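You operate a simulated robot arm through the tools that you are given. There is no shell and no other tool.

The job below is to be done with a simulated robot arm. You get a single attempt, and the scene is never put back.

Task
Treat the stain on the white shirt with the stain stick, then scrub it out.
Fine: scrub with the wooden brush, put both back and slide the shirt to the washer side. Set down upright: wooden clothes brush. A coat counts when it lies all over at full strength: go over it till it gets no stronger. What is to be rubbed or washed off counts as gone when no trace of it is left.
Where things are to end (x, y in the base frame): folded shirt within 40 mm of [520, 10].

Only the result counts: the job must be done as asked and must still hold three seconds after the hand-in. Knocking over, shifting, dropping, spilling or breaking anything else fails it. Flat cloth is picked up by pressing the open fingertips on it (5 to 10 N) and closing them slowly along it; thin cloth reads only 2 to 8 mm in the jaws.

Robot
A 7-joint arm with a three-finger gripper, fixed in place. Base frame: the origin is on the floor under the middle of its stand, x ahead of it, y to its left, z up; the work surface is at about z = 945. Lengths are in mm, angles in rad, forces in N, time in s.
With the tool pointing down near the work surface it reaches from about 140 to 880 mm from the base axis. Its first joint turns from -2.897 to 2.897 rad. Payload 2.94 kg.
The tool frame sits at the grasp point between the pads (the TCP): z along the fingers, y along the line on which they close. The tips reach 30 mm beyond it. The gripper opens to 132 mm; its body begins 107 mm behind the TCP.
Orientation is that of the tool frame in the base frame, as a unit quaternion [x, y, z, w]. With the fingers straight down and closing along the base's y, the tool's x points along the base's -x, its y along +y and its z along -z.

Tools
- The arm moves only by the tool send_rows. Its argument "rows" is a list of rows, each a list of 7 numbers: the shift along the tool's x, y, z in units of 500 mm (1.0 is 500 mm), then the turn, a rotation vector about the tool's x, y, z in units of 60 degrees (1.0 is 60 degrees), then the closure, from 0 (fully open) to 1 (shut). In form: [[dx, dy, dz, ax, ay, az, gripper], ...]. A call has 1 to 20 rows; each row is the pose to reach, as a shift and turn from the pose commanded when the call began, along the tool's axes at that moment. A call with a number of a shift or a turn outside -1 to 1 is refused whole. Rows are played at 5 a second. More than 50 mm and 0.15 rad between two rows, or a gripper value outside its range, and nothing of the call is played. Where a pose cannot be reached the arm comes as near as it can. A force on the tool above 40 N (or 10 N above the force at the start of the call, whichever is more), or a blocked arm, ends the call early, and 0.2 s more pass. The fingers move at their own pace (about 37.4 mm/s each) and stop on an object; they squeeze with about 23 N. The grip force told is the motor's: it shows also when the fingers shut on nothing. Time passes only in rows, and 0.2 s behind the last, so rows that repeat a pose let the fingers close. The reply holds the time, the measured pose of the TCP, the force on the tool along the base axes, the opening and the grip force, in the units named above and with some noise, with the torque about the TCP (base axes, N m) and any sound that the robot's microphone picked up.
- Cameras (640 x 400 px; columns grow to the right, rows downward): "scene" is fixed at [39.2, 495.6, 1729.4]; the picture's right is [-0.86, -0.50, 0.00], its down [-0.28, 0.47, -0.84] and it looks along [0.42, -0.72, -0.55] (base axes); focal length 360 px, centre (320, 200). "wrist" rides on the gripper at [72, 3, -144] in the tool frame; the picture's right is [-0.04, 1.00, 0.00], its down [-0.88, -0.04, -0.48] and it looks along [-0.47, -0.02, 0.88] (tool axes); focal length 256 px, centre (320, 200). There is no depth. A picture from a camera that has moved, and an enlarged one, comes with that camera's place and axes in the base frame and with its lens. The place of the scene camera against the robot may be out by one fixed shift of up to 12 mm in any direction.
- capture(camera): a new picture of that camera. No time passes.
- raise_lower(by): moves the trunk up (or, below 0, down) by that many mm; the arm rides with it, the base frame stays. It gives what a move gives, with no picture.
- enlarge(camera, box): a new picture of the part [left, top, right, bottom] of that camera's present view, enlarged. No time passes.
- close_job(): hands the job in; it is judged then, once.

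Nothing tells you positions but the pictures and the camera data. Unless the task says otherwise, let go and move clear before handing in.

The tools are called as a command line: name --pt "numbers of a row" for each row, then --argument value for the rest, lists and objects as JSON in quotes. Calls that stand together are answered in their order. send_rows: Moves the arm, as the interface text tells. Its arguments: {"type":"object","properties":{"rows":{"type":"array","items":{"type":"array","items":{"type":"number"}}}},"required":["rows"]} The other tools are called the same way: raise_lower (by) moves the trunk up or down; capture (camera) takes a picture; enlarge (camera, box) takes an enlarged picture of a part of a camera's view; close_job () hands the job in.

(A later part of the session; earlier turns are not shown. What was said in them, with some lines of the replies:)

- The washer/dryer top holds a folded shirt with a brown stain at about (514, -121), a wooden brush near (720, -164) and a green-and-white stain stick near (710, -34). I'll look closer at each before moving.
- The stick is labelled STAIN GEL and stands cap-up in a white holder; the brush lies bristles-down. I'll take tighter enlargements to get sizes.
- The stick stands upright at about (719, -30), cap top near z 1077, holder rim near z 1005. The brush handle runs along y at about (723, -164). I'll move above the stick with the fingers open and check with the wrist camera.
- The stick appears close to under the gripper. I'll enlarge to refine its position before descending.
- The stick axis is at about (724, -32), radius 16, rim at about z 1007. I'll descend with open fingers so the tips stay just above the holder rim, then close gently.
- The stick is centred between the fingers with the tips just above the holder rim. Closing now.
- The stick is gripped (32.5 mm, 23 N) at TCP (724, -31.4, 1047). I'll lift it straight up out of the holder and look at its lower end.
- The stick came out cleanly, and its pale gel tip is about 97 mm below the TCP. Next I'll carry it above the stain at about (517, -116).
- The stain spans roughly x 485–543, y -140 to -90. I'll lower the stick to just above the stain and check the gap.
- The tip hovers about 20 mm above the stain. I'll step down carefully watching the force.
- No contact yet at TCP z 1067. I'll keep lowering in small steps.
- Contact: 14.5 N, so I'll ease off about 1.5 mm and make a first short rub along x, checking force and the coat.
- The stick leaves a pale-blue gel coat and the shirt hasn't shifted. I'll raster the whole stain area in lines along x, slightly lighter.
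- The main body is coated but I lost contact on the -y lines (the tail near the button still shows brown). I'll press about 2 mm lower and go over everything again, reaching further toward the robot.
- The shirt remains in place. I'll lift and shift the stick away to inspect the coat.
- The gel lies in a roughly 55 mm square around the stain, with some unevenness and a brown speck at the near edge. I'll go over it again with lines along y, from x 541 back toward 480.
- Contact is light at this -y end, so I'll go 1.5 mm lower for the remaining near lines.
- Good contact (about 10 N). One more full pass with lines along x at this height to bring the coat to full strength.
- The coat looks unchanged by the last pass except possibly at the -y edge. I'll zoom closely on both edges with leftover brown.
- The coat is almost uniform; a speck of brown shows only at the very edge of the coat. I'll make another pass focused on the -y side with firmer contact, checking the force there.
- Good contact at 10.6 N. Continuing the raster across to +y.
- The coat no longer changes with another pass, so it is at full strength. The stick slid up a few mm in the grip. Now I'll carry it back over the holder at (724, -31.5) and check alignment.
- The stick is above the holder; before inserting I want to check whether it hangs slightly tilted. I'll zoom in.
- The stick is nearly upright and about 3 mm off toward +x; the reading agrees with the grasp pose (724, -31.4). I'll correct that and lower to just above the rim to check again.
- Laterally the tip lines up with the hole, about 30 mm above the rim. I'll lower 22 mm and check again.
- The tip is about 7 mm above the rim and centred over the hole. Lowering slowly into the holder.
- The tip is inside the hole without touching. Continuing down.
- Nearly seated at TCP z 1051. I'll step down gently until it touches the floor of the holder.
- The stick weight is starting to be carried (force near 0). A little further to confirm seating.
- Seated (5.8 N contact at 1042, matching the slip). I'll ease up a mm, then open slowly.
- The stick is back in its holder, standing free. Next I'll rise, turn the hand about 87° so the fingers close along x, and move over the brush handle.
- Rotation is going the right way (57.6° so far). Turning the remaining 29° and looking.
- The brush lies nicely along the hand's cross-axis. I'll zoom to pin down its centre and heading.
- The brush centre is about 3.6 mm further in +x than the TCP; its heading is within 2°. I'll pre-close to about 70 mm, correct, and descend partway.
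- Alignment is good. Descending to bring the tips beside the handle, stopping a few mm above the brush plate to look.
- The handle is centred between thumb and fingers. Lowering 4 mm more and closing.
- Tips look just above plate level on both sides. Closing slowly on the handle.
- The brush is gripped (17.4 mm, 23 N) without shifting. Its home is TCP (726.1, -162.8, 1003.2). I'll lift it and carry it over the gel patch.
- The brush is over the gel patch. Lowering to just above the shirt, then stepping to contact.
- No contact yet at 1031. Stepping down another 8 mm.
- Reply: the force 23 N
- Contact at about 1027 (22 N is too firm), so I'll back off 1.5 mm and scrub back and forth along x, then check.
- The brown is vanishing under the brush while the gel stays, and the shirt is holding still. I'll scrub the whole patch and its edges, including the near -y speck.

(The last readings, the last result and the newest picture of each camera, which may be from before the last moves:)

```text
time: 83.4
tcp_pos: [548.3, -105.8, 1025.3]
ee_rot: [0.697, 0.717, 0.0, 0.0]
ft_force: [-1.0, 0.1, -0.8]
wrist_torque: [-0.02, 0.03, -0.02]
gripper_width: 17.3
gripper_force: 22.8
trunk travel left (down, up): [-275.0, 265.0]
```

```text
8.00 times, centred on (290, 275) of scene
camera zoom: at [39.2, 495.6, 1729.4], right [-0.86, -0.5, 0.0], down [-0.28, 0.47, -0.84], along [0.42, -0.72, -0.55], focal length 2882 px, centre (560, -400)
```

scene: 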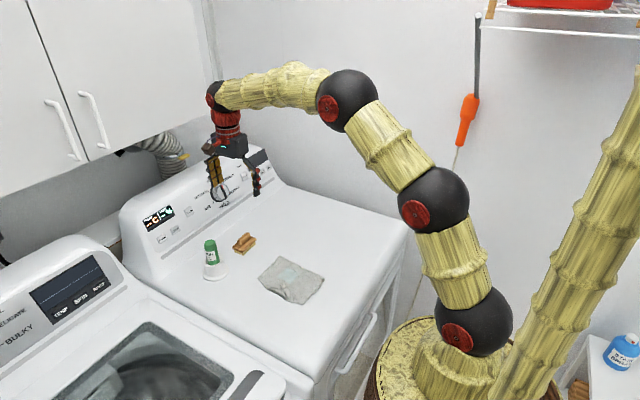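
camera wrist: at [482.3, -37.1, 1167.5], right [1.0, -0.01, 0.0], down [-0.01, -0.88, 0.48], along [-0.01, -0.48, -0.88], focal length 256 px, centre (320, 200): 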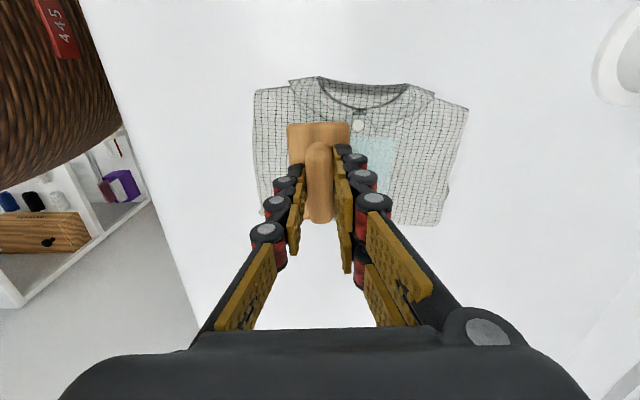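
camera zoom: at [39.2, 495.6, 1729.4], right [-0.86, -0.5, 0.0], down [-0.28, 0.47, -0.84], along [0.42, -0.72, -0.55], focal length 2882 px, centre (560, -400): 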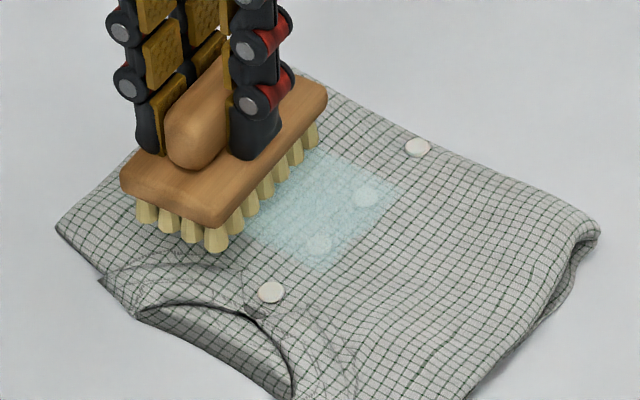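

The visible area is clean, speck included. Contact was light at the +x end, so one more slightly firmer pass there, then lift to inspect.

send_rows --pt "0 0 0.004 0 0 0 1.0" --pt "0 -0.04 0.004 0 0 0 1.0" --pt "0 -0.08 0.004 0 0 0 1.0" --pt "0 -0.04 0.004 0 0 0 1.0" --pt "0 0 0.004 0 0 0 1.0" --pt "-0.03 0 0.004 0 0 0 1.0" --pt "-0.03 -0.04 0.004 0 0 0 1.0" --pt "-0.03 -0.08 0.004 0 0 0 1.0" --pt "-0.03 -0.12 0.004 0 0 0 1.0" --pt "-0.03 -0.08 0.004 0 0 0 1.0" --pt "-0.03 -0.04 0.004 0 0 0 1.0" --pt "-0.03 0 0.004 0 0 0 1.0" --pt "0 0 0.004 0 0 0 1.0"

send_rows --pt "0 0 -0.04 0 0 0 1.0" --pt "0 0.03 -0.1 0 0 0 1.0" --pt "0 0.08 -0.15 0 0 0 1.0" --pt "0 0.14 -0.18 0 0 0 1.0" --pt "0 0.2 -0.18 0 0 0 1.0" --pt "0 0.2 -0.18 0 0 0 1.0"

enlarge --camera "scene" --box '[265, 250, 315, 300]'

capture --camera "wrist"

```text
time: 86.2
tcp_pos: [547.6, -107.3, 1023.9]
ee_rot: [0.696, 0.718, 0.0, 0.0]
ft_force: [-1.4, 2.1, 3.5]
wrist_torque: [0.08, -0.07, 0.07]
gripper_width: 17.3
gripper_force: 23.3
trunk travel left (down, up): [-275.0, 265.0]
```

```text
time: 87.6
tcp_pos: [647.6, -106.1, 1112.1]
ee_rot: [0.697, 0.717, 0.0, 0.0]
ft_force: [-0.4, -0.1, -1.3]
wrist_torque: [0.01, -0.01, 0.02]
gripper_width: 17.2
gripper_force: 23.2
trunk travel left (down, up): [-275.0, 265.0]
```

```text
8.00 times, centred on (290, 275) of scene
camera zoom: at [39.2, 495.6, 1729.4], right [-0.86, -0.5, 0.0], down [-0.28, 0.47, -0.84], along [0.42, -0.72, -0.55], focal length 2882 px, centre (560, -400)
```

zoom: 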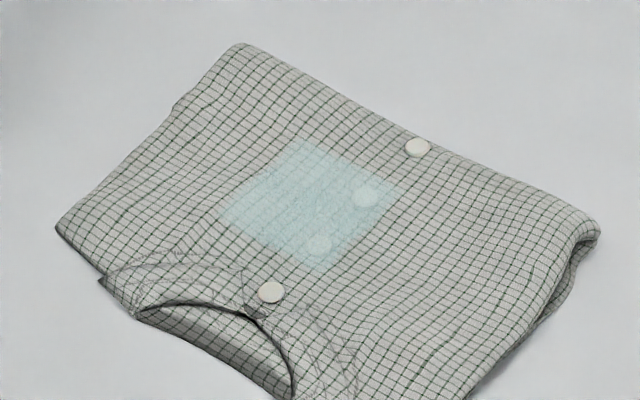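

```text
taken
camera wrist: at [648.0, -32.8, 1254.1], right [1.0, -0.01, 0.0], down [-0.01, -0.88, 0.48], along [-0.01, -0.48, -0.88], focal length 256 px, centre (320, 200)
```

wrist: 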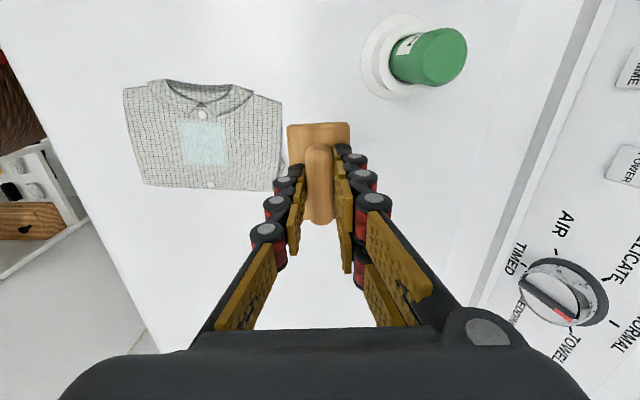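

enlarge --camera "scene" --box '[278, 262, 302, 286]'

enlarge --camera "wrist" --box '[165, 105, 245, 175]'

```text
16.00 times, centred on (290, 274) of scene
camera zoom: at [39.2, 495.6, 1729.4], right [-0.86, -0.5, 0.0], down [-0.28, 0.47, -0.84], along [0.42, -0.72, -0.55], focal length 5764 px, centre (800, -984)
```

zoom: 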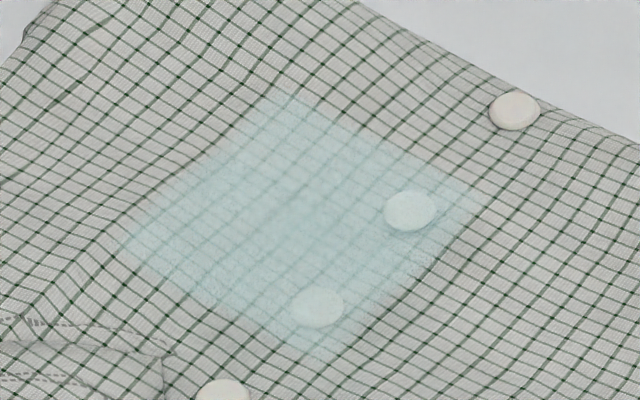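

```text
5.71 times, centred on (205, 140) of wrist
camera zoom: at [648.0, -32.8, 1254.1], right [1.0, -0.01, 0.0], down [-0.01, -0.88, 0.48], along [-0.01, -0.48, -0.88], focal length 1463 px, centre (977, 543)
```

zoom: 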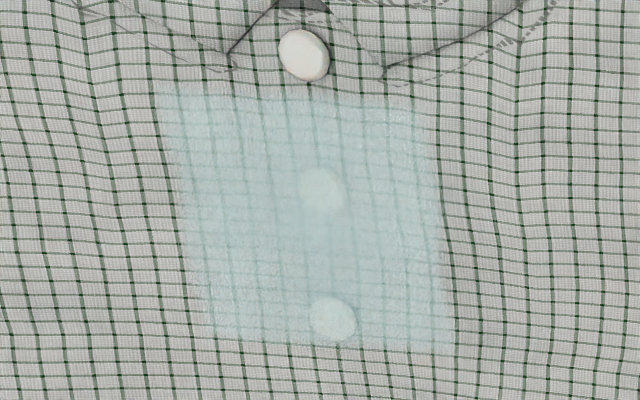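

The stain looks gone, with gel intact. I'll zoom further into the centre to make sure no faint trace is left.

enlarge --camera "wrist" --box '[182, 118, 227, 170]'

enlarge --camera "scene" --box '[281, 265, 299, 283]'

```text
7.69 times, centred on (204, 144) of wrist
camera zoom: at [648.0, -32.8, 1254.1], right [1.0, -0.01, 0.0], down [-0.01, -0.88, 0.48], along [-0.01, -0.48, -0.88], focal length 1969 px, centre (1208, 631)
```

zoom: 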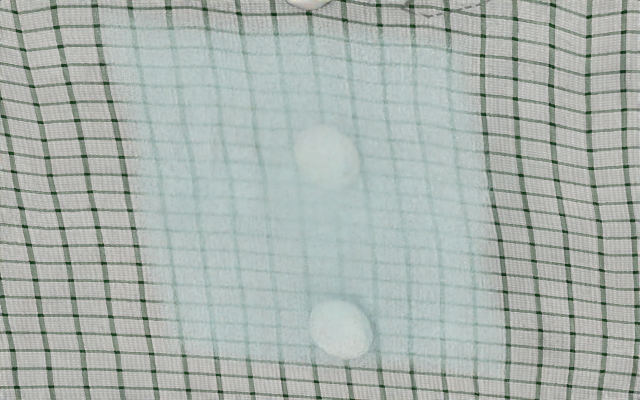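

```text
16.00 times, centred on (290, 274) of scene
camera zoom: at [39.2, 495.6, 1729.4], right [-0.86, -0.5, 0.0], down [-0.28, 0.47, -0.84], along [0.42, -0.72, -0.55], focal length 5764 px, centre (800, -984)
```

zoom: 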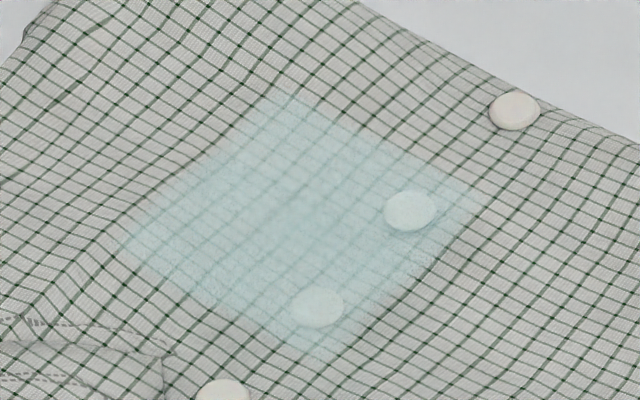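

There may be a very faint difference in the middle, so I'll scrub the whole patch again before putting the brush away.

send_rows --pt "0 -0.08 0.03 0 0 0 1.0" --pt "0 -0.16 0.07 0 0 0 1.0" --pt "0 -0.24 0.11 0 0 0 1.0" --pt "0 -0.27 0.15 0 0 0 1.0" --pt "0 -0.27 0.172 0 0 0 1.0" --pt "0 -0.27 0.178 0 0 0 1.0" --pt "0 -0.23 0.178 0 0 0 1.0" --pt "0 -0.19 0.178 0 0 0 1.0" --pt "0 -0.23 0.178 0 0 0 1.0" --pt "0 -0.27 0.178 0 0 0 1.0" --pt "0 -0.31 0.178 0 0 0 1.0" --pt "0 -0.34 0.178 0 0 0 1.0" --pt "-0.03 -0.34 0.178 0 0 0 1.0" --pt "-0.03 -0.3 0.178 0 0 0 1.0" --pt "-0.03 -0.26 0.178 0 0 0 1.0" --pt "-0.03 -0.22 0.178 0 0 0 1.0" --pt "-0.03 -0.19 0.178 0 0 0 1.0" --pt "0.02 -0.19 0.178 0 0 0 1.0" --pt "0.02 -0.24 0.178 0 0 0 1.0" --pt "0.02 -0.29 0.178 0 0 0 1.0"

```text
time: 91.8
tcp_pos: [501.2, -99.0, 1023.9]
ee_rot: [0.696, 0.718, -0.001, -0.001]
ft_force: [-2.7, 1.8, 5.8]
wrist_torque: [-0.01, 0.02, -0.04]
gripper_width: 17.6
gripper_force: 23.1
trunk travel left (down, up): [-275.0, 265.0]
```

send_rows --pt "0 -0.056 0.001 0 0 0 1.0" --pt "0 -0.01 0.001 0 0 0 1.0" --pt "0 0.04 0.001 0 0 0 1.0" --pt "0 0.084 0.001 0 0 0 1.0" --pt "-0.02 0.084 0.001 0 0 0 1.0" --pt "-0.02 0.04 0.001 0 0 0 1.0" --pt "-0.02 -0.01 0.001 0 0 0 1.0" --pt "-0.02 -0.056 0.001 0 0 0 1.0" --pt "-0.04 -0.056 0.001 0 0 0 1.0" --pt "-0.04 -0.01 0.001 0 0 0 1.0" --pt "-0.04 0.04 0.001 0 0 0 1.0" --pt "-0.04 0.084 0.001 0 0 0 1.0" --pt "-0.06 0.06 0.001 0 0 0 1.0" --pt "-0.06 0.01 0.001 0 0 0 1.0" --pt "-0.06 -0.04 0.001 0 0 0 1.0" --pt "-0.06 0.01 0.001 0 0 0 1.0" --pt "-0.03 0.04 0.001 0 0 0 1.0" --pt "0 0.01 0.001 0 0 0 1.0" --pt "-0.03 -0.02 0.001 0 0 0 1.0" --pt "-0.02 0.02 0.001 0 0 0 1.0"

send_rows --pt "0 0 -0.04 0 0 0 1.0" --pt "0 0.04 -0.1 0 0 0 1.0" --pt "0 0.1 -0.15 0 0 0 1.0" --pt "0 0.17 -0.18 0 0 0 1.0" --pt "0 0.23 -0.18 0 0 0 1.0" --pt "0 0.27 -0.18 0 0 0 1.0" --pt "0 0.27 -0.18 0 0 0 1.0"

enlarge --camera "scene" --box '[278, 262, 302, 286]'

capture --camera "wrist"

```text
time: 96.0
tcp_pos: [512.7, -108.2, 1023.1]
ee_rot: [0.698, 0.717, 0.0, 0.0]
ft_force: [-0.5, -0.1, 10.4]
wrist_torque: [0.0, -0.04, 0.01]
gripper_width: 17.7
gripper_force: 22.8
trunk travel left (down, up): [-275.0, 265.0]
```

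```text
time: 97.6
tcp_pos: [648.5, -104.3, 1113.4]
ee_rot: [0.697, 0.717, 0.0, 0.0]
ft_force: [0.4, 1.0, -0.8]
wrist_torque: [0.01, -0.01, 0.04]
gripper_width: 17.4
gripper_force: 22.6
trunk travel left (down, up): [-275.0, 265.0]
```

```text
16.00 times, centred on (290, 274) of scene
camera zoom: at [39.2, 495.6, 1729.4], right [-0.86, -0.5, 0.0], down [-0.28, 0.47, -0.84], along [0.42, -0.72, -0.55], focal length 5764 px, centre (800, -984)
```

zoom: 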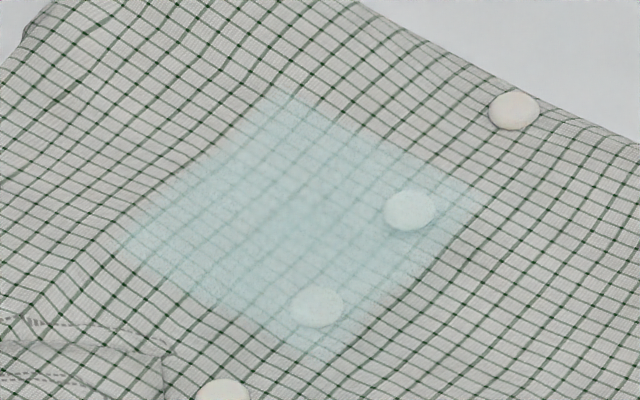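

```text
taken
camera wrist: at [649.5, -32.3, 1255.7], right [1.0, -0.01, 0.0], down [-0.01, -0.88, 0.48], along [-0.01, -0.48, -0.88], focal length 256 px, centre (320, 200)
```

wrist: 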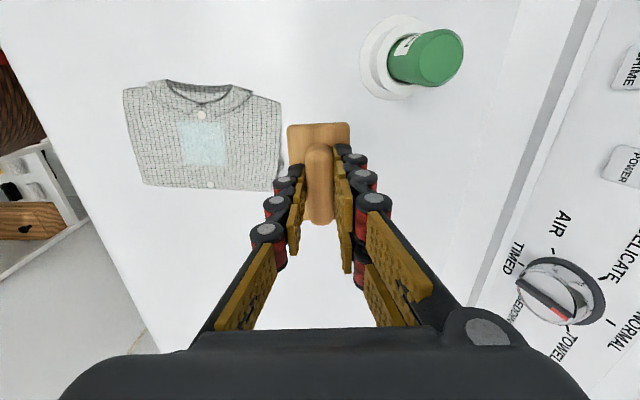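

enlarge --camera "wrist" --box '[182, 118, 227, 170]'

enlarge --camera "scene" --box '[210, 190, 280, 260]'

```text
7.69 times, centred on (204, 144) of wrist
camera zoom: at [649.5, -32.3, 1255.7], right [1.0, -0.01, 0.0], down [-0.01, -0.88, 0.48], along [-0.01, -0.48, -0.88], focal length 1969 px, centre (1208, 631)
```

zoom: 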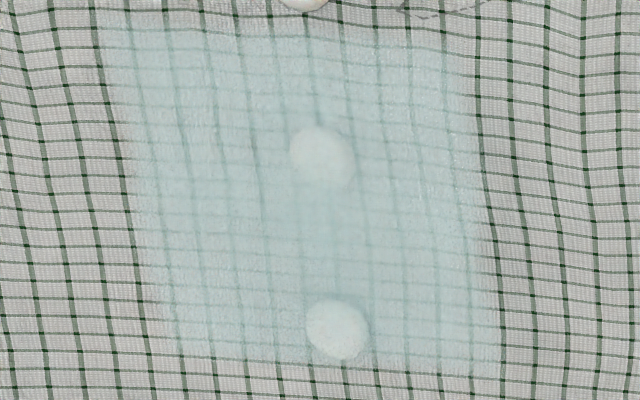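

```text
5.71 times, centred on (245, 225) of scene
camera zoom: at [39.2, 495.6, 1729.4], right [-0.86, -0.5, 0.0], down [-0.28, 0.47, -0.84], along [0.42, -0.72, -0.55], focal length 2058 px, centre (749, 57)
```

zoom: 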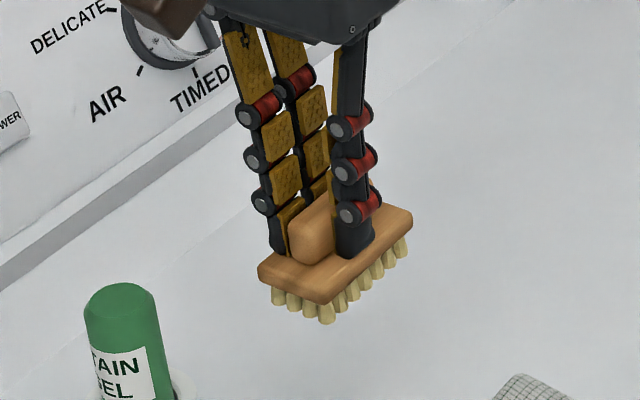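

No trace of brown remains. Now I'll take the brush back to its home spot at (726, -163), lowering to about 6 mm above the surface first.

send_rows --pt "-0.02 0.025 0 0 0 0 1.0" --pt "-0.045 0.058 0 0 0 0 1.0" --pt "-0.07 0.09 0 0 0 0 1.0" --pt "-0.095 0.122 0 0 0 0 1.0" --pt "-0.119 0.1526 0 0 0 0 1.0" --pt "-0.119 0.1526 0.04 0 0 0 1.0" --pt "-0.119 0.1526 0.08 0 0 0 1.0" --pt "-0.119 0.1526 0.12 0 0 0 1.0" --pt "-0.119 0.1526 0.16 0 0 0 1.0" --pt "-0.119 0.1526 0.19 0 0 0 1.0" --pt "-0.119 0.1526 0.206 0 0 0 1.0" --pt "-0.119 0.1526 0.206 0 0 0 1.0"

enlarge --camera "scene" --box '[220, 220, 270, 260]'

```text
time: 100.2
tcp_pos: [726.5, -160.4, 1010.7]
ee_rot: [0.697, 0.718, -0.001, 0.0]
ft_force: [0.6, 0.2, -1.0]
wrist_torque: [-0.02, 0.01, -0.04]
gripper_width: 17.4
gripper_force: 22.9
trunk travel left (down, up): [-275.0, 265.0]
```

```text
10.00 times, centred on (245, 240) of scene
camera zoom: at [39.2, 495.6, 1729.4], right [-0.86, -0.5, 0.0], down [-0.28, 0.47, -0.84], along [0.42, -0.72, -0.55], focal length 3602 px, centre (1070, -200)
```

zoom: 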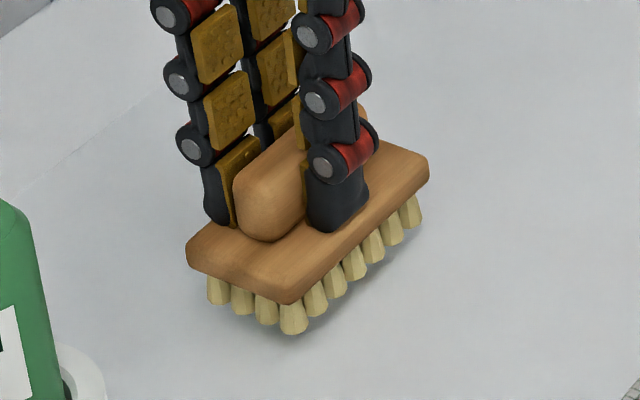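

The brush hovers over its original spot. Lowering gently to touch down.

send_rows --pt "0 0 0.004 0 0 0 1.0" --pt "0 0 0.008 0 0 0 1.0" --pt "0 0 0.01 0 0 0 1.0" --pt "0 0 0.01 0 0 0 1.0"

```text
time: 101.2
tcp_pos: [727.3, -161.6, 1003.8]
ee_rot: [0.697, 0.717, 0.0, 0.0]
ft_force: [0.1, -0.3, -0.3]
wrist_torque: [0.0, 0.02, -0.07]
gripper_width: 17.4
gripper_force: 23.3
trunk travel left (down, up): [-275.0, 265.0]
```

send_rows --pt "0 0 0.002 0 0 0 1.0" --pt "0 0 0.004 0 0 0 1.0" --pt "0 0 0.004 0 0 0 1.0"

enlarge --camera "scene" --box '[220, 220, 270, 260]'

```text
time: 102.0
tcp_pos: [724.7, -161.4, 1001.3]
ee_rot: [0.696, 0.718, 0.0, 0.0]
ft_force: [-0.2, 0.8, -0.6]
wrist_torque: [0.0, 0.03, -0.02]
gripper_width: 17.5
gripper_force: 22.6
trunk travel left (down, up): [-275.0, 265.0]
```

```text
10.00 times, centred on (245, 240) of scene
camera zoom: at [39.2, 495.6, 1729.4], right [-0.86, -0.5, 0.0], down [-0.28, 0.47, -0.84], along [0.42, -0.72, -0.55], focal length 3602 px, centre (1070, -200)
```

zoom: 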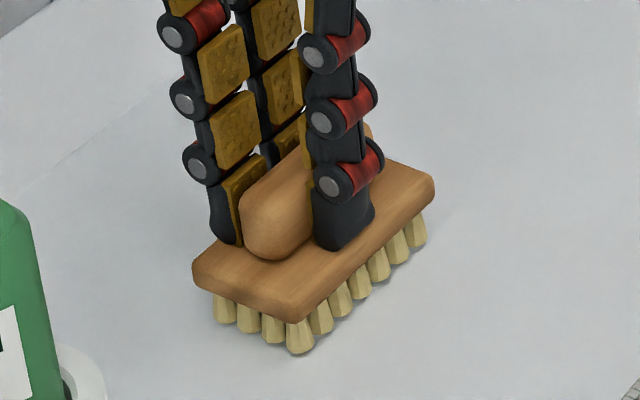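

Very close: about 1 mm to go compared with the original picture. Continuing.

send_rows --pt "0 0 0.001 0 0 0 1.0" --pt "0 0 0.003 0 0 0 1.0" --pt "0 0 0.003 0 0 0 1.0"

```text
time: 102.8
tcp_pos: [727.3, -162.1, 1001.7]
ee_rot: [0.697, 0.717, 0.0, -0.001]
ft_force: [0.6, 0.2, -0.3]
wrist_torque: [-0.02, 0.0, 0.02]
gripper_width: 17.5
gripper_force: 23.0
trunk travel left (down, up): [-275.0, 265.0]
```

send_rows --pt "0 0 0.001 0 0 0 1.0" --pt "0 0 0.003 0 0 0 1.0" --pt "0 0 0.003 0 0 0 1.0"

enlarge --camera "scene" --box '[220, 220, 270, 260]'

```text
time: 103.6
tcp_pos: [726.8, -161.8, 1000.1]
ee_rot: [0.697, 0.717, 0.0, 0.0]
ft_force: [0.0, 0.6, -0.6]
wrist_torque: [-0.02, -0.02, 0.01]
gripper_width: 17.5
gripper_force: 22.7
trunk travel left (down, up): [-275.0, 265.0]
```

```text
10.00 times, centred on (245, 240) of scene
camera zoom: at [39.2, 495.6, 1729.4], right [-0.86, -0.5, 0.0], down [-0.28, 0.47, -0.84], along [0.42, -0.72, -0.55], focal length 3602 px, centre (1070, -200)
```

zoom: 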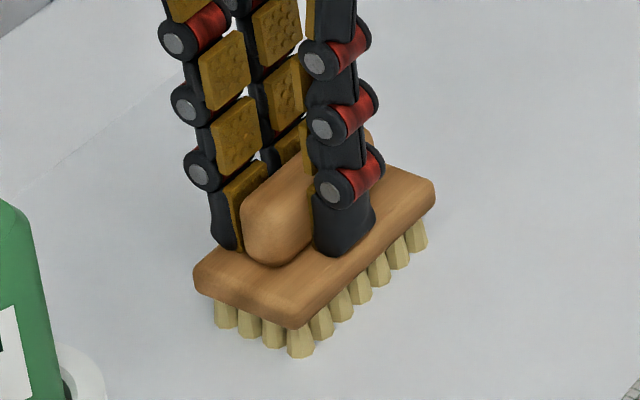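

send_rows --pt "0 0 0.001 0 0 0 1.0" --pt "0 0 0.002 0 0 0 1.0" --pt "0 0 0.002 0 0 0 1.0"

```text
time: 104.4
tcp_pos: [726.4, -161.6, 1000.1]
ee_rot: [0.696, 0.718, 0.001, 0.001]
ft_force: [-1.6, -0.2, 6.2]
wrist_torque: [-0.01, 0.07, 0.02]
gripper_width: 17.6
gripper_force: 22.8
trunk travel left (down, up): [-275.0, 265.0]
```

Touchdown (6 N). I'll relieve the load slightly and open the fingers slowly.

send_rows --pt "0 0 -0.0012 0 0 0 1.0" --pt "0 0 -0.0012 0 0 0 0.86" --pt "0 0 -0.0012 0 0 0 0.82" --pt "0 0 -0.0012 0 0 0 0.76" --pt "0 0 -0.0012 0 0 0 0.68" --pt "0 0 -0.0012 0 0 0 0.58" --pt "0 0 -0.0012 0 0 0 0.47" --pt "0 0 -0.0012 0 0 0 0.47"

enlarge --camera "scene" --box '[220, 220, 270, 260]'

capture --camera "wrist"

```text
time: 106.2
tcp_pos: [726.6, -162.1, 999.9]
ee_rot: [0.696, 0.718, 0.001, 0.0]
ft_force: [0.1, 0.6, 1.0]
wrist_torque: [0.02, -0.02, -0.03]
gripper_width: 69.9
gripper_force: 0.1
trunk travel left (down, up): [-275.0, 265.0]
```

```text
10.00 times, centred on (245, 240) of scene
camera zoom: at [39.2, 495.6, 1729.4], right [-0.86, -0.5, 0.0], down [-0.28, 0.47, -0.84], along [0.42, -0.72, -0.55], focal length 3602 px, centre (1070, -200)
```

zoom: 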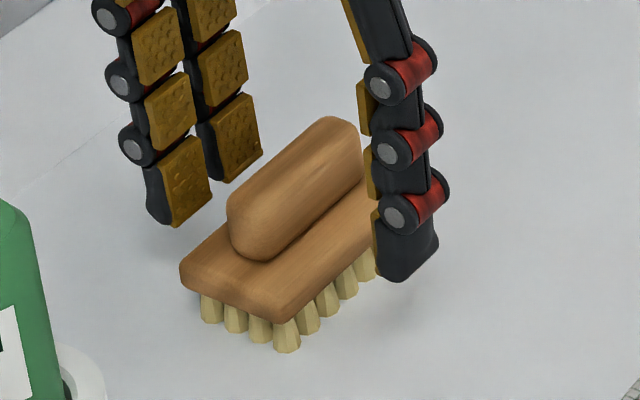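

```text
taken
camera wrist: at [727.4, -89.0, 1141.8], right [1.0, -0.01, 0.0], down [-0.01, -0.88, 0.48], along [-0.01, -0.48, -0.88], focal length 256 px, centre (320, 200)
```

wrist: 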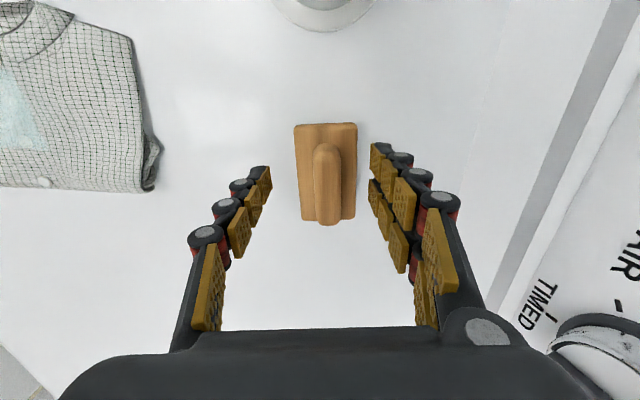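

The brush stands bristles-down, only about 4 mm from its original spot, and is released. I'll rise clear and move over the shirt with fingers set to about 100 mm so the tips will straddle the gel patch.

send_rows --pt "0 0 -0.03 0 0 0 0.47" --pt "0 0 -0.08 0 0 0 0.47" --pt "0 0 -0.14 0 0 0 0.47" --pt "0 0 -0.2 0 0 0 0.47" --pt "0.01 -0.04 -0.22 0 0 0 0.4" --pt "0.02 -0.08 -0.22 0 0 0 0.3" --pt "0.031 -0.12 -0.22 0 0 0 0.24" --pt "0.041 -0.16 -0.22 0 0 0 0.24" --pt "0.052 -0.2 -0.22 0 0 0 0.24" --pt "0.062 -0.24 -0.22 0 0 0 0.24" --pt "0.072 -0.28 -0.22 0 0 0 0.24" --pt "0.083 -0.32 -0.22 0 0 0 0.24" --pt "0.093 -0.36 -0.22 0 0 0 0.24" --pt "0.104 -0.4 -0.22 0 0 0 0.24" --pt "0.1115 -0.431 -0.22 0 0 0 0.24" --pt "0.1115 -0.431 -0.22 0 0 0 0.24"

capture --camera "wrist"

capture --camera "scene"

enlarge --camera "scene" --box '[190, 220, 270, 290]'

```text
time: 109.6
tcp_pos: [508.6, -111.8, 1110.8]
ee_rot: [0.697, 0.717, -0.001, 0.0]
ft_force: [-0.6, -0.1, 0.6]
wrist_torque: [-0.01, -0.03, -0.02]
gripper_width: 100.1
gripper_force: 0.1
trunk travel left (down, up): [-275.0, 265.0]
```

```text
taken
camera wrist: at [510.0, -39.6, 1252.5], right [1.0, -0.01, 0.0], down [-0.01, -0.88, 0.48], along [-0.01, -0.48, -0.88], focal length 256 px, centre (320, 200)
```

wrist: 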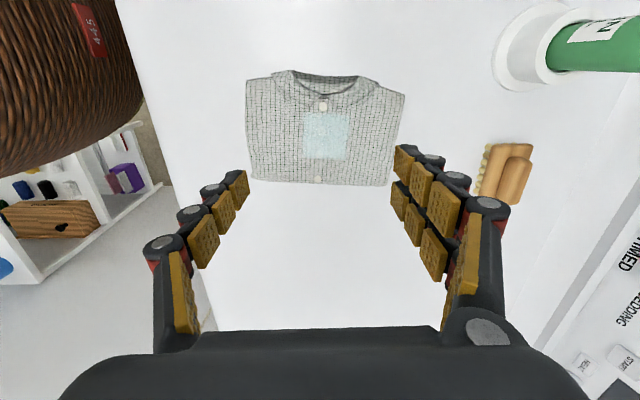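

```text
taken
```

scene: 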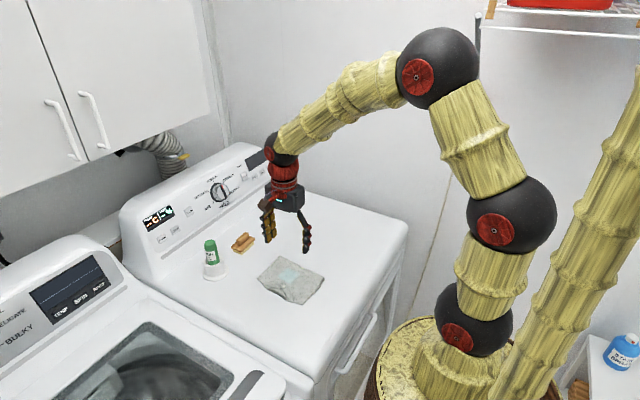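

```text
5.71 times, centred on (230, 255) of scene
camera zoom: at [39.2, 495.6, 1729.4], right [-0.86, -0.5, 0.0], down [-0.28, 0.47, -0.84], along [0.42, -0.72, -0.55], focal length 2058 px, centre (834, -114)
```

zoom: 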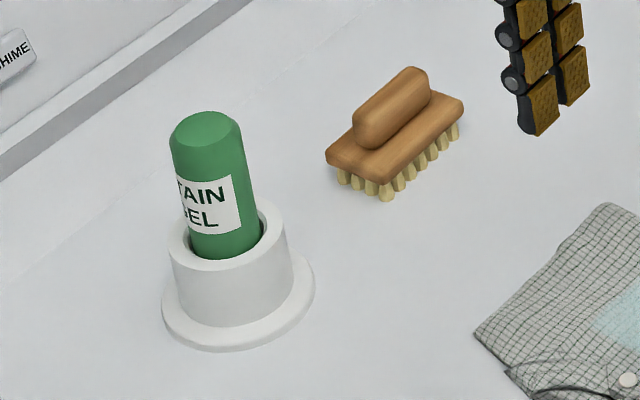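

Everything stands as it should. Now I'll lower the straddling fingertips onto the shirt, either side of the gel, stopping about 15 mm above first.

send_rows --pt "0 0 0.03 0 0 0 0.24" --pt "0 0 0.07 0 0 0 0.24" --pt "0 0 0.11 0 0 0 0.24" --pt "0 0 0.15 0 0 0 0.24" --pt "0 0 0.18 0 0 0 0.24" --pt "0 0 0.19 0 0 0 0.24" --pt "0 0 0.19 0 0 0 0.24"

capture --camera "wrist"

enlarge --camera "scene" --box '[240, 220, 340, 320]'

```text
time: 111.2
tcp_pos: [510.5, -111.4, 1015.4]
ee_rot: [0.697, 0.717, 0.0, 0.0]
ft_force: [-0.5, 0.2, -0.5]
wrist_torque: [0.03, -0.02, -0.02]
gripper_width: 100.4
gripper_force: 0.0
trunk travel left (down, up): [-275.0, 265.0]
```

```text
taken
camera wrist: at [510.8, -39.6, 1157.5], right [1.0, -0.01, 0.0], down [-0.01, -0.88, 0.48], along [-0.01, -0.48, -0.88], focal length 256 px, centre (320, 200)
```

wrist: 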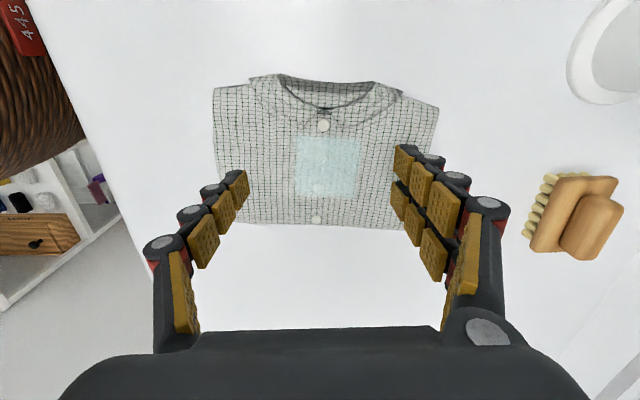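

```text
4.00 times, centred on (290, 270) of scene
camera zoom: at [39.2, 495.6, 1729.4], right [-0.86, -0.5, 0.0], down [-0.28, 0.47, -0.84], along [0.42, -0.72, -0.55], focal length 1441 px, centre (440, -80)
```

zoom: 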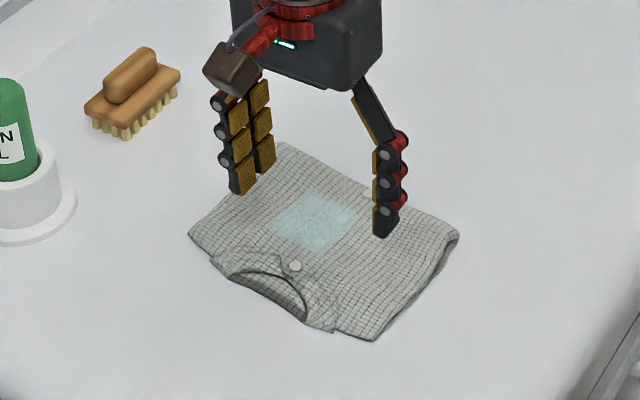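

send_rows --pt "0 0 0.008 0 0 0 0.24" --pt "0 0 0.016 0 0 0 0.24" --pt "0 0 0.022 0 0 0 0.24" --pt "0 0 0.022 0 0 0 0.24"

```text
time: 112.2
tcp_pos: [509.9, -112.6, 1004.0]
ee_rot: [0.697, 0.717, 0.0, 0.0]
ft_force: [0.3, 1.2, -0.4]
wrist_torque: [-0.02, 0.02, 0.0]
gripper_width: 100.0
gripper_force: 0.0
trunk travel left (down, up): [-275.0, 265.0]
```

send_rows --pt "0 0 0.004 0 0 0 0.24" --pt "0 0 0.008 0 0 0 0.24" --pt "0 0 0.012 0 0 0 0.24" --pt "0 0 0.012 0 0 0 0.24"

```text
time: 113.2
tcp_pos: [509.6, -112.1, 997.7]
ee_rot: [0.696, 0.718, 0.0, 0.0]
ft_force: [0.5, -0.5, -0.4]
wrist_torque: [0.02, -0.04, -0.02]
gripper_width: 100.3
gripper_force: 0.1
trunk travel left (down, up): [-275.0, 265.0]
```

No contact yet at 998. Continuing down in small steps.

send_rows --pt "0 0 0.004 0 0 0 0.24" --pt "0 0 0.008 0 0 0 0.24" --pt "0 0 0.008 0 0 0 0.24"

enlarge --camera "scene" --box '[250, 230, 330, 310]'

```text
time: 114.0
tcp_pos: [507.9, -112.7, 992.9]
ee_rot: [0.697, 0.717, 0.0, 0.0]
ft_force: [-0.2, -0.4, -0.1]
wrist_torque: [0.03, 0.0, 0.02]
gripper_width: 100.3
gripper_force: 0.1
trunk travel left (down, up): [-275.0, 265.0]
```

```text
5.00 times, centred on (290, 270) of scene
camera zoom: at [39.2, 495.6, 1729.4], right [-0.86, -0.5, 0.0], down [-0.28, 0.47, -0.84], along [0.42, -0.72, -0.55], focal length 1801 px, centre (470, -150)
```

zoom: 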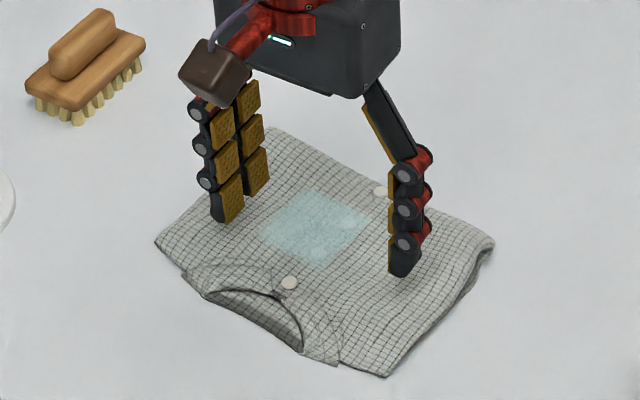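

send_rows --pt "0 0 0.003 0 0 0 0.24" --pt "0 0 0.006 0 0 0 0.24" --pt "0 0 0.006 0 0 0 0.24"

```text
time: 114.8
tcp_pos: [508.6, -111.7, 991.0]
ee_rot: [0.697, 0.717, 0.0, 0.0]
ft_force: [-0.2, 0.3, 1.6]
wrist_torque: [0.06, -0.05, 0.06]
gripper_width: 100.5
gripper_force: 0.2
trunk travel left (down, up): [-275.0, 265.0]
```

First contact (1.6 N) at 991. Pressing a little further toward 8–10 N.

send_rows --pt "0 0 0.001 0 0 0 0.24" --pt "0 0 0.002 0 0 0 0.24" --pt "0 0 0.002 0 0 0 0.24"

```text
time: 115.6
tcp_pos: [509.0, -111.2, 991.0]
ee_rot: [0.697, 0.717, 0.0, 0.0]
ft_force: [-2.9, 0.8, 15.6]
wrist_torque: [0.1, 0.42, -0.08]
gripper_width: 100.6
gripper_force: 8.1
trunk travel left (down, up): [-275.0, 265.0]
```

15.6 N is a bit firm; I'll relax 0.5 mm and try a short 12 mm drag toward +y.

send_rows --pt "0 0 -0.001 0 0 0 0.24" --pt "0.006 0 -0.001 0 0 0 0.24" --pt "0.012 0 -0.001 0 0 0 0.24" --pt "0.018 0 -0.001 0 0 0 0.24" --pt "0.024 0 -0.001 0 0 0 0.24"

enlarge --camera "scene" --box '[250, 230, 330, 310]'

capture --camera "wrist"

```text
time: 116.8
tcp_pos: [508.9, -100.2, 990.1]
ee_rot: [0.696, 0.718, 0.0, -0.001]
ft_force: [-2.0, -4.0, 13.8]
wrist_torque: [-0.09, 0.5, -0.07]
gripper_width: 101.6
gripper_force: 5.8
trunk travel left (down, up): [-275.0, 265.0]
```

```text
5.00 times, centred on (290, 270) of scene
camera zoom: at [39.2, 495.6, 1729.4], right [-0.86, -0.5, 0.0], down [-0.28, 0.47, -0.84], along [0.42, -0.72, -0.55], focal length 1801 px, centre (470, -150)
```

zoom: 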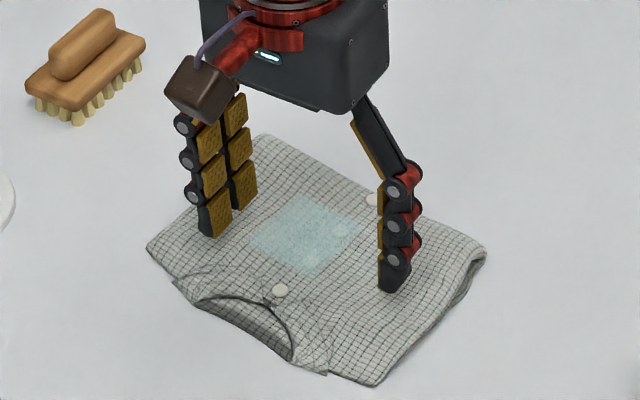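

```text
taken
camera wrist: at [509.5, -27.7, 1132.9], right [1.0, -0.01, 0.0], down [-0.01, -0.88, 0.48], along [-0.01, -0.48, -0.88], focal length 256 px, centre (320, 200)
```

wrist: 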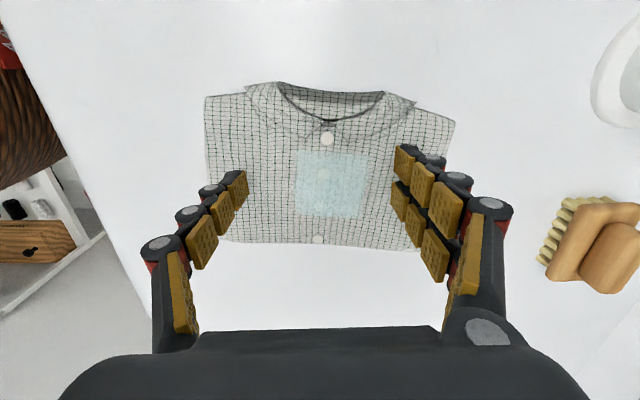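

The shirt follows the fingertips cleanly. Continuing the slide, half the remaining way (+55 mm y, +5 mm x).

send_rows --pt "0.014 0.0017 0 0 0 0 0.24" --pt "0.028 0.0034 0 0 0 0 0.24" --pt "0.042 0.0051 0 0 0 0 0.24" --pt "0.056 0.0068 0 0 0 0 0.24" --pt "0.07 0.0085 0 0 0 0 0.24" --pt "0.084 0.0102 0 0 0 0 0.24" --pt "0.098 0.012 0 0 0 0 0.24" --pt "0.11 0.0134 0 0 0 0 0.24"

capture --camera "wrist"

enlarge --camera "scene" --box '[230, 220, 330, 320]'

```text
time: 118.6
tcp_pos: [513.7, -44.2, 990.5]
ee_rot: [0.697, 0.717, 0.0, 0.001]
ft_force: [-1.3, -1.7, 8.8]
wrist_torque: [-0.05, 0.07, -0.04]
gripper_width: 101.2
gripper_force: 5.1
trunk travel left (down, up): [-275.0, 265.0]
```

```text
taken
camera wrist: at [514.3, 27.9, 1133.1], right [1.0, -0.01, 0.0], down [-0.01, -0.88, 0.48], along [-0.01, -0.48, -0.88], focal length 256 px, centre (320, 200)
```

wrist: 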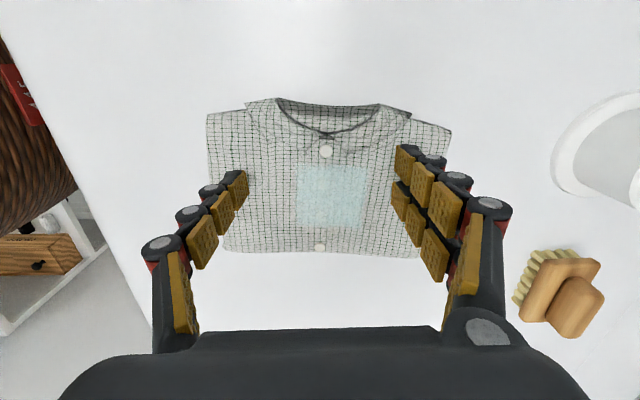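

```text
4.00 times, centred on (280, 270) of scene
camera zoom: at [39.2, 495.6, 1729.4], right [-0.86, -0.5, 0.0], down [-0.28, 0.47, -0.84], along [0.42, -0.72, -0.55], focal length 1441 px, centre (480, -80)
```

zoom: 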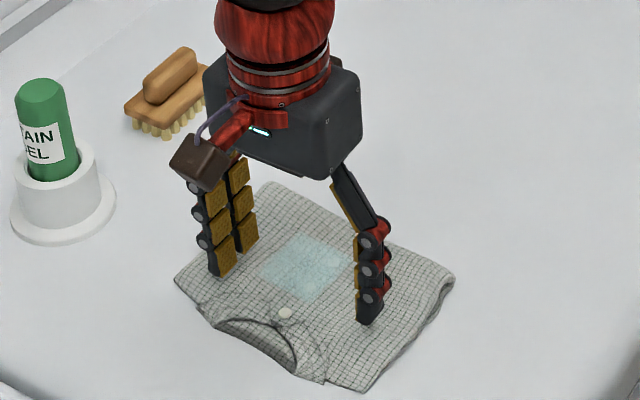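

The shirt follows with about 10 mm of slip; the gel centre is now near (522, -60), so about 73 mm more in y is needed. Pressing a touch more and continuing.

send_rows --pt "0 0 0.001 0 0 0 0.24" --pt "0.014 0.0007 0.001 0 0 0 0.24" --pt "0.028 0.0014 0.001 0 0 0 0.24" --pt "0.042 0.0021 0.001 0 0 0 0.24" --pt "0.056 0.0028 0.001 0 0 0 0.24" --pt "0.07 0.0035 0.001 0 0 0 0.24" --pt "0.084 0.0042 0.001 0 0 0 0.24" --pt "0.098 0.005 0.001 0 0 0 0.24" --pt "0.112 0.0057 0.001 0 0 0 0.24" --pt "0.126 0.0064 0.001 0 0 0 0.24" --pt "0.14 0.0071 0.001 0 0 0 0.24" --pt "0.15 0.0076 0.001 0 0 0 0.24"

capture --camera "wrist"

capture --camera "scene"

```text
time: 121.2
tcp_pos: [514.4, 30.9, 991.4]
ee_rot: [0.697, 0.717, 0.0, 0.001]
ft_force: [-1.1, -4.6, 14.4]
wrist_torque: [-0.12, 0.1, -0.17]
gripper_width: 102.1
gripper_force: 6.1
trunk travel left (down, up): [-275.0, 265.0]
```

```text
taken
camera wrist: at [515.7, 103.3, 1132.8], right [1.0, -0.01, 0.0], down [-0.01, -0.88, 0.48], along [-0.01, -0.48, -0.88], focal length 256 px, centre (320, 200)
```

wrist: 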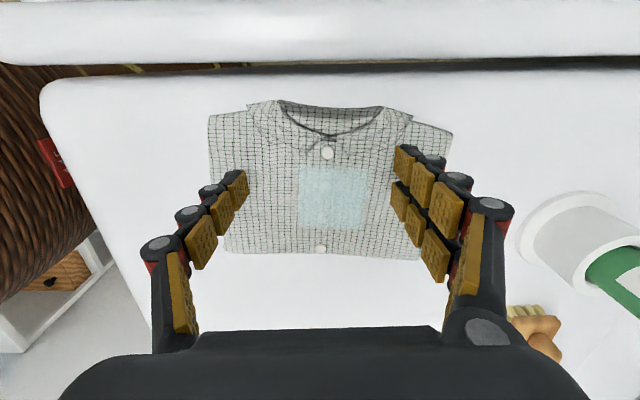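

```text
taken
```

scene: 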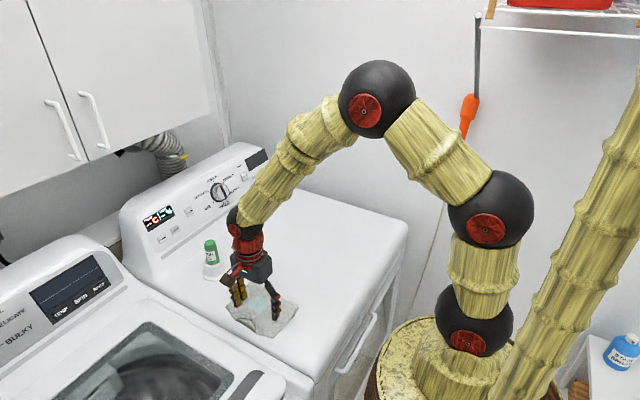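

The shirt centre is now about (520, 8), right at the target. I'll lift the fingers straight up and check.

send_rows --pt "0 0 -0.006 0 0 0 0.24" --pt "0 0 -0.02 0 0 0 0.24" --pt "0 0 -0.06 0 0 0 0.24" --pt "0 0 -0.12 0 0 0 0.24" --pt "0 0 -0.19 0 0 0 0.24" --pt "0 0 -0.26 0 0 0 0.24" --pt "0 0 -0.33 0 0 0 0.24" --pt "0 0 -0.4 0 0 0 0.24" --pt "0 0 -0.4 0 0 0 0.24"

capture --camera "wrist"

capture --camera "scene"

enlarge --camera "scene" --box '[190, 220, 310, 340]'

```text
time: 123.2
tcp_pos: [515.6, 29.1, 1189.2]
ee_rot: [0.696, 0.718, 0.0, -0.001]
ft_force: [-0.1, -0.7, 0.5]
wrist_torque: [-0.01, -0.02, -0.01]
gripper_width: 100.3
gripper_force: 0.0
trunk travel left (down, up): [-275.0, 265.0]
```

```text
taken
camera wrist: at [516.4, 101.4, 1332.0], right [1.0, -0.01, 0.0], down [-0.01, -0.88, 0.48], along [-0.01, -0.48, -0.88], focal length 256 px, centre (320, 200)
```

wrist: 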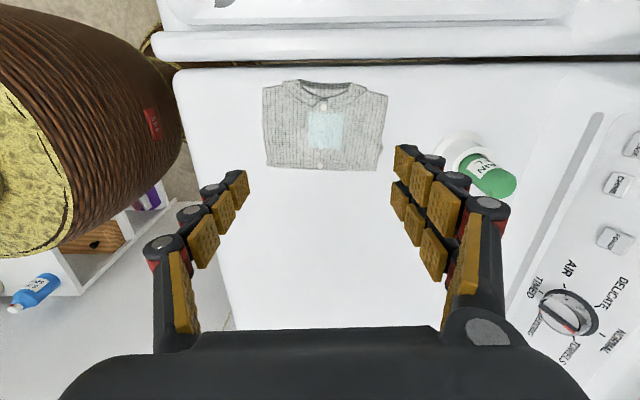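

```text
taken
```

scene: 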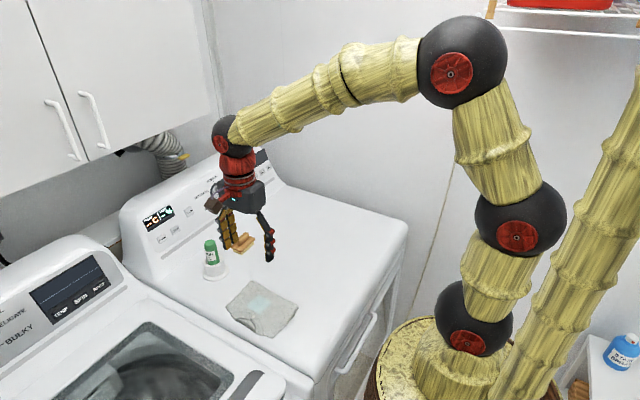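

```text
3.33 times, centred on (250, 280) of scene
camera zoom: at [39.2, 495.6, 1729.4], right [-0.86, -0.5, 0.0], down [-0.28, 0.47, -0.84], along [0.42, -0.72, -0.55], focal length 1201 px, centre (553, -67)
```

zoom: 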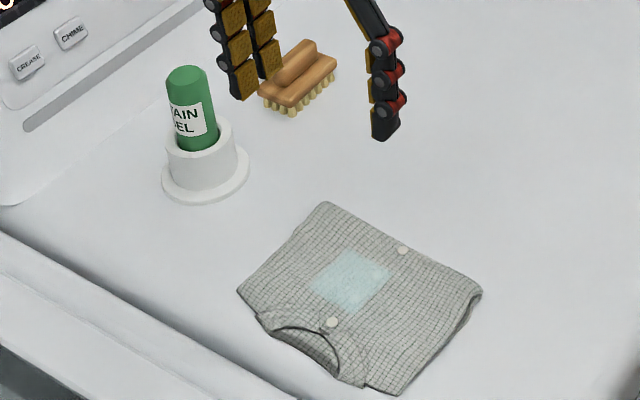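

The shirt is at the target and the fingers are clear. Final check of the gel patch and the two tools' positions against the starting pictures.

enlarge --camera "scene" --box '[245, 280, 285, 320]'

enlarge --camera "scene" --box '[228, 228, 260, 260]'

enlarge --camera "wrist" --box '[295, 95, 355, 165]'

enlarge --camera "scene" --box '[195, 235, 235, 285]'

```text
10.00 times, centred on (265, 300) of scene
camera zoom: at [39.2, 495.6, 1729.4], right [-0.86, -0.5, 0.0], down [-0.28, 0.47, -0.84], along [0.42, -0.72, -0.55], focal length 3602 px, centre (870, -800)
```

zoom: 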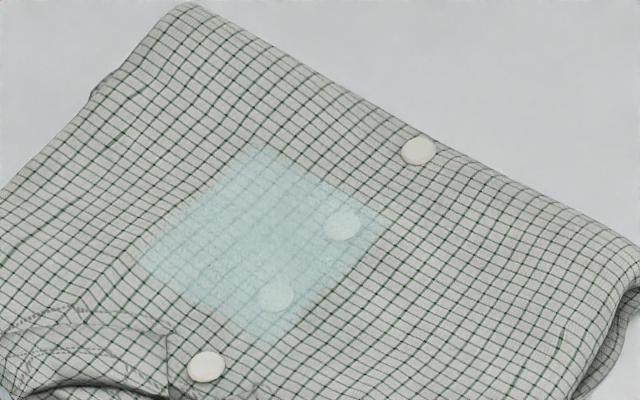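

```text
12.50 times, centred on (244, 244) of scene
camera zoom: at [39.2, 495.6, 1729.4], right [-0.86, -0.5, 0.0], down [-0.28, 0.47, -0.84], along [0.42, -0.72, -0.55], focal length 4503 px, centre (1270, -350)
```

zoom: 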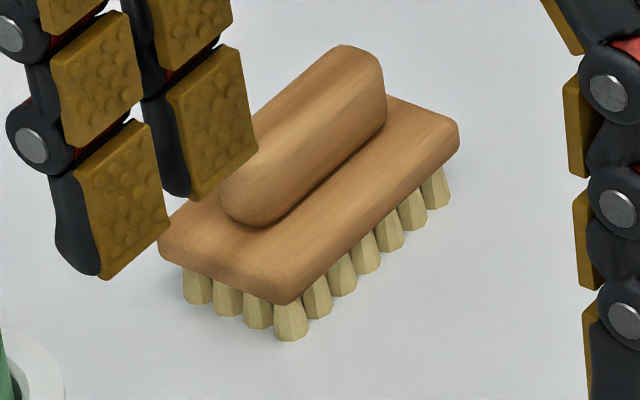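

```text
5.71 times, centred on (325, 130) of wrist
camera zoom: at [516.4, 101.4, 1332.0], right [1.0, -0.01, 0.0], down [-0.01, -0.88, 0.48], along [-0.01, -0.48, -0.88], focal length 1463 px, centre (291, 600)
```

zoom: 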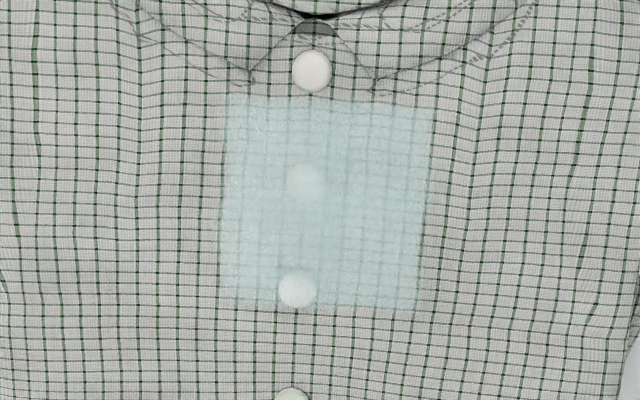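

```text
8.00 times, centred on (215, 260) of scene
camera zoom: at [39.2, 495.6, 1729.4], right [-0.86, -0.5, 0.0], down [-0.28, 0.47, -0.84], along [0.42, -0.72, -0.55], focal length 2882 px, centre (1160, -280)
```

zoom: 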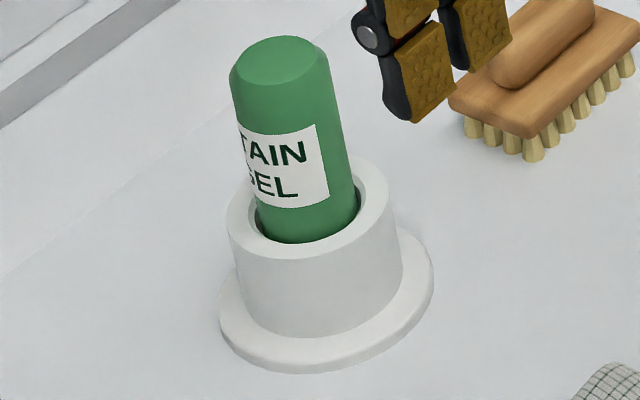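

The stain is gone and the gel coat is even. The stick is back in its holder, the brush stands bristles-down about 4 mm from where it started, and the shirt lies at about (520, 8) with the hand well clear. Handing in.

close_job

```text
The job is handed in.
```

I treated the stain on the white shirt with the stain stick and scrubbed it out with the wooden brush. In the final close-ups I could see no brown left.

- **Gel coat:** It lies evenly over the stained area. I went over it until another pass made no difference, and the brush did not take it off.
- **Stain stick:** It is back in its holder, which did not move.
- **Wooden brush:** It stands upright, bristles down. It shifted when I let go, so it is about 4 mm from where it started.
- **Shirt:** Its centre is at about (520, 8), measured from the wrist camera, so it is well within 40 mm of (520, 10).

The fingers were off everything and about 200 mm above the shirt when I handed the job in.
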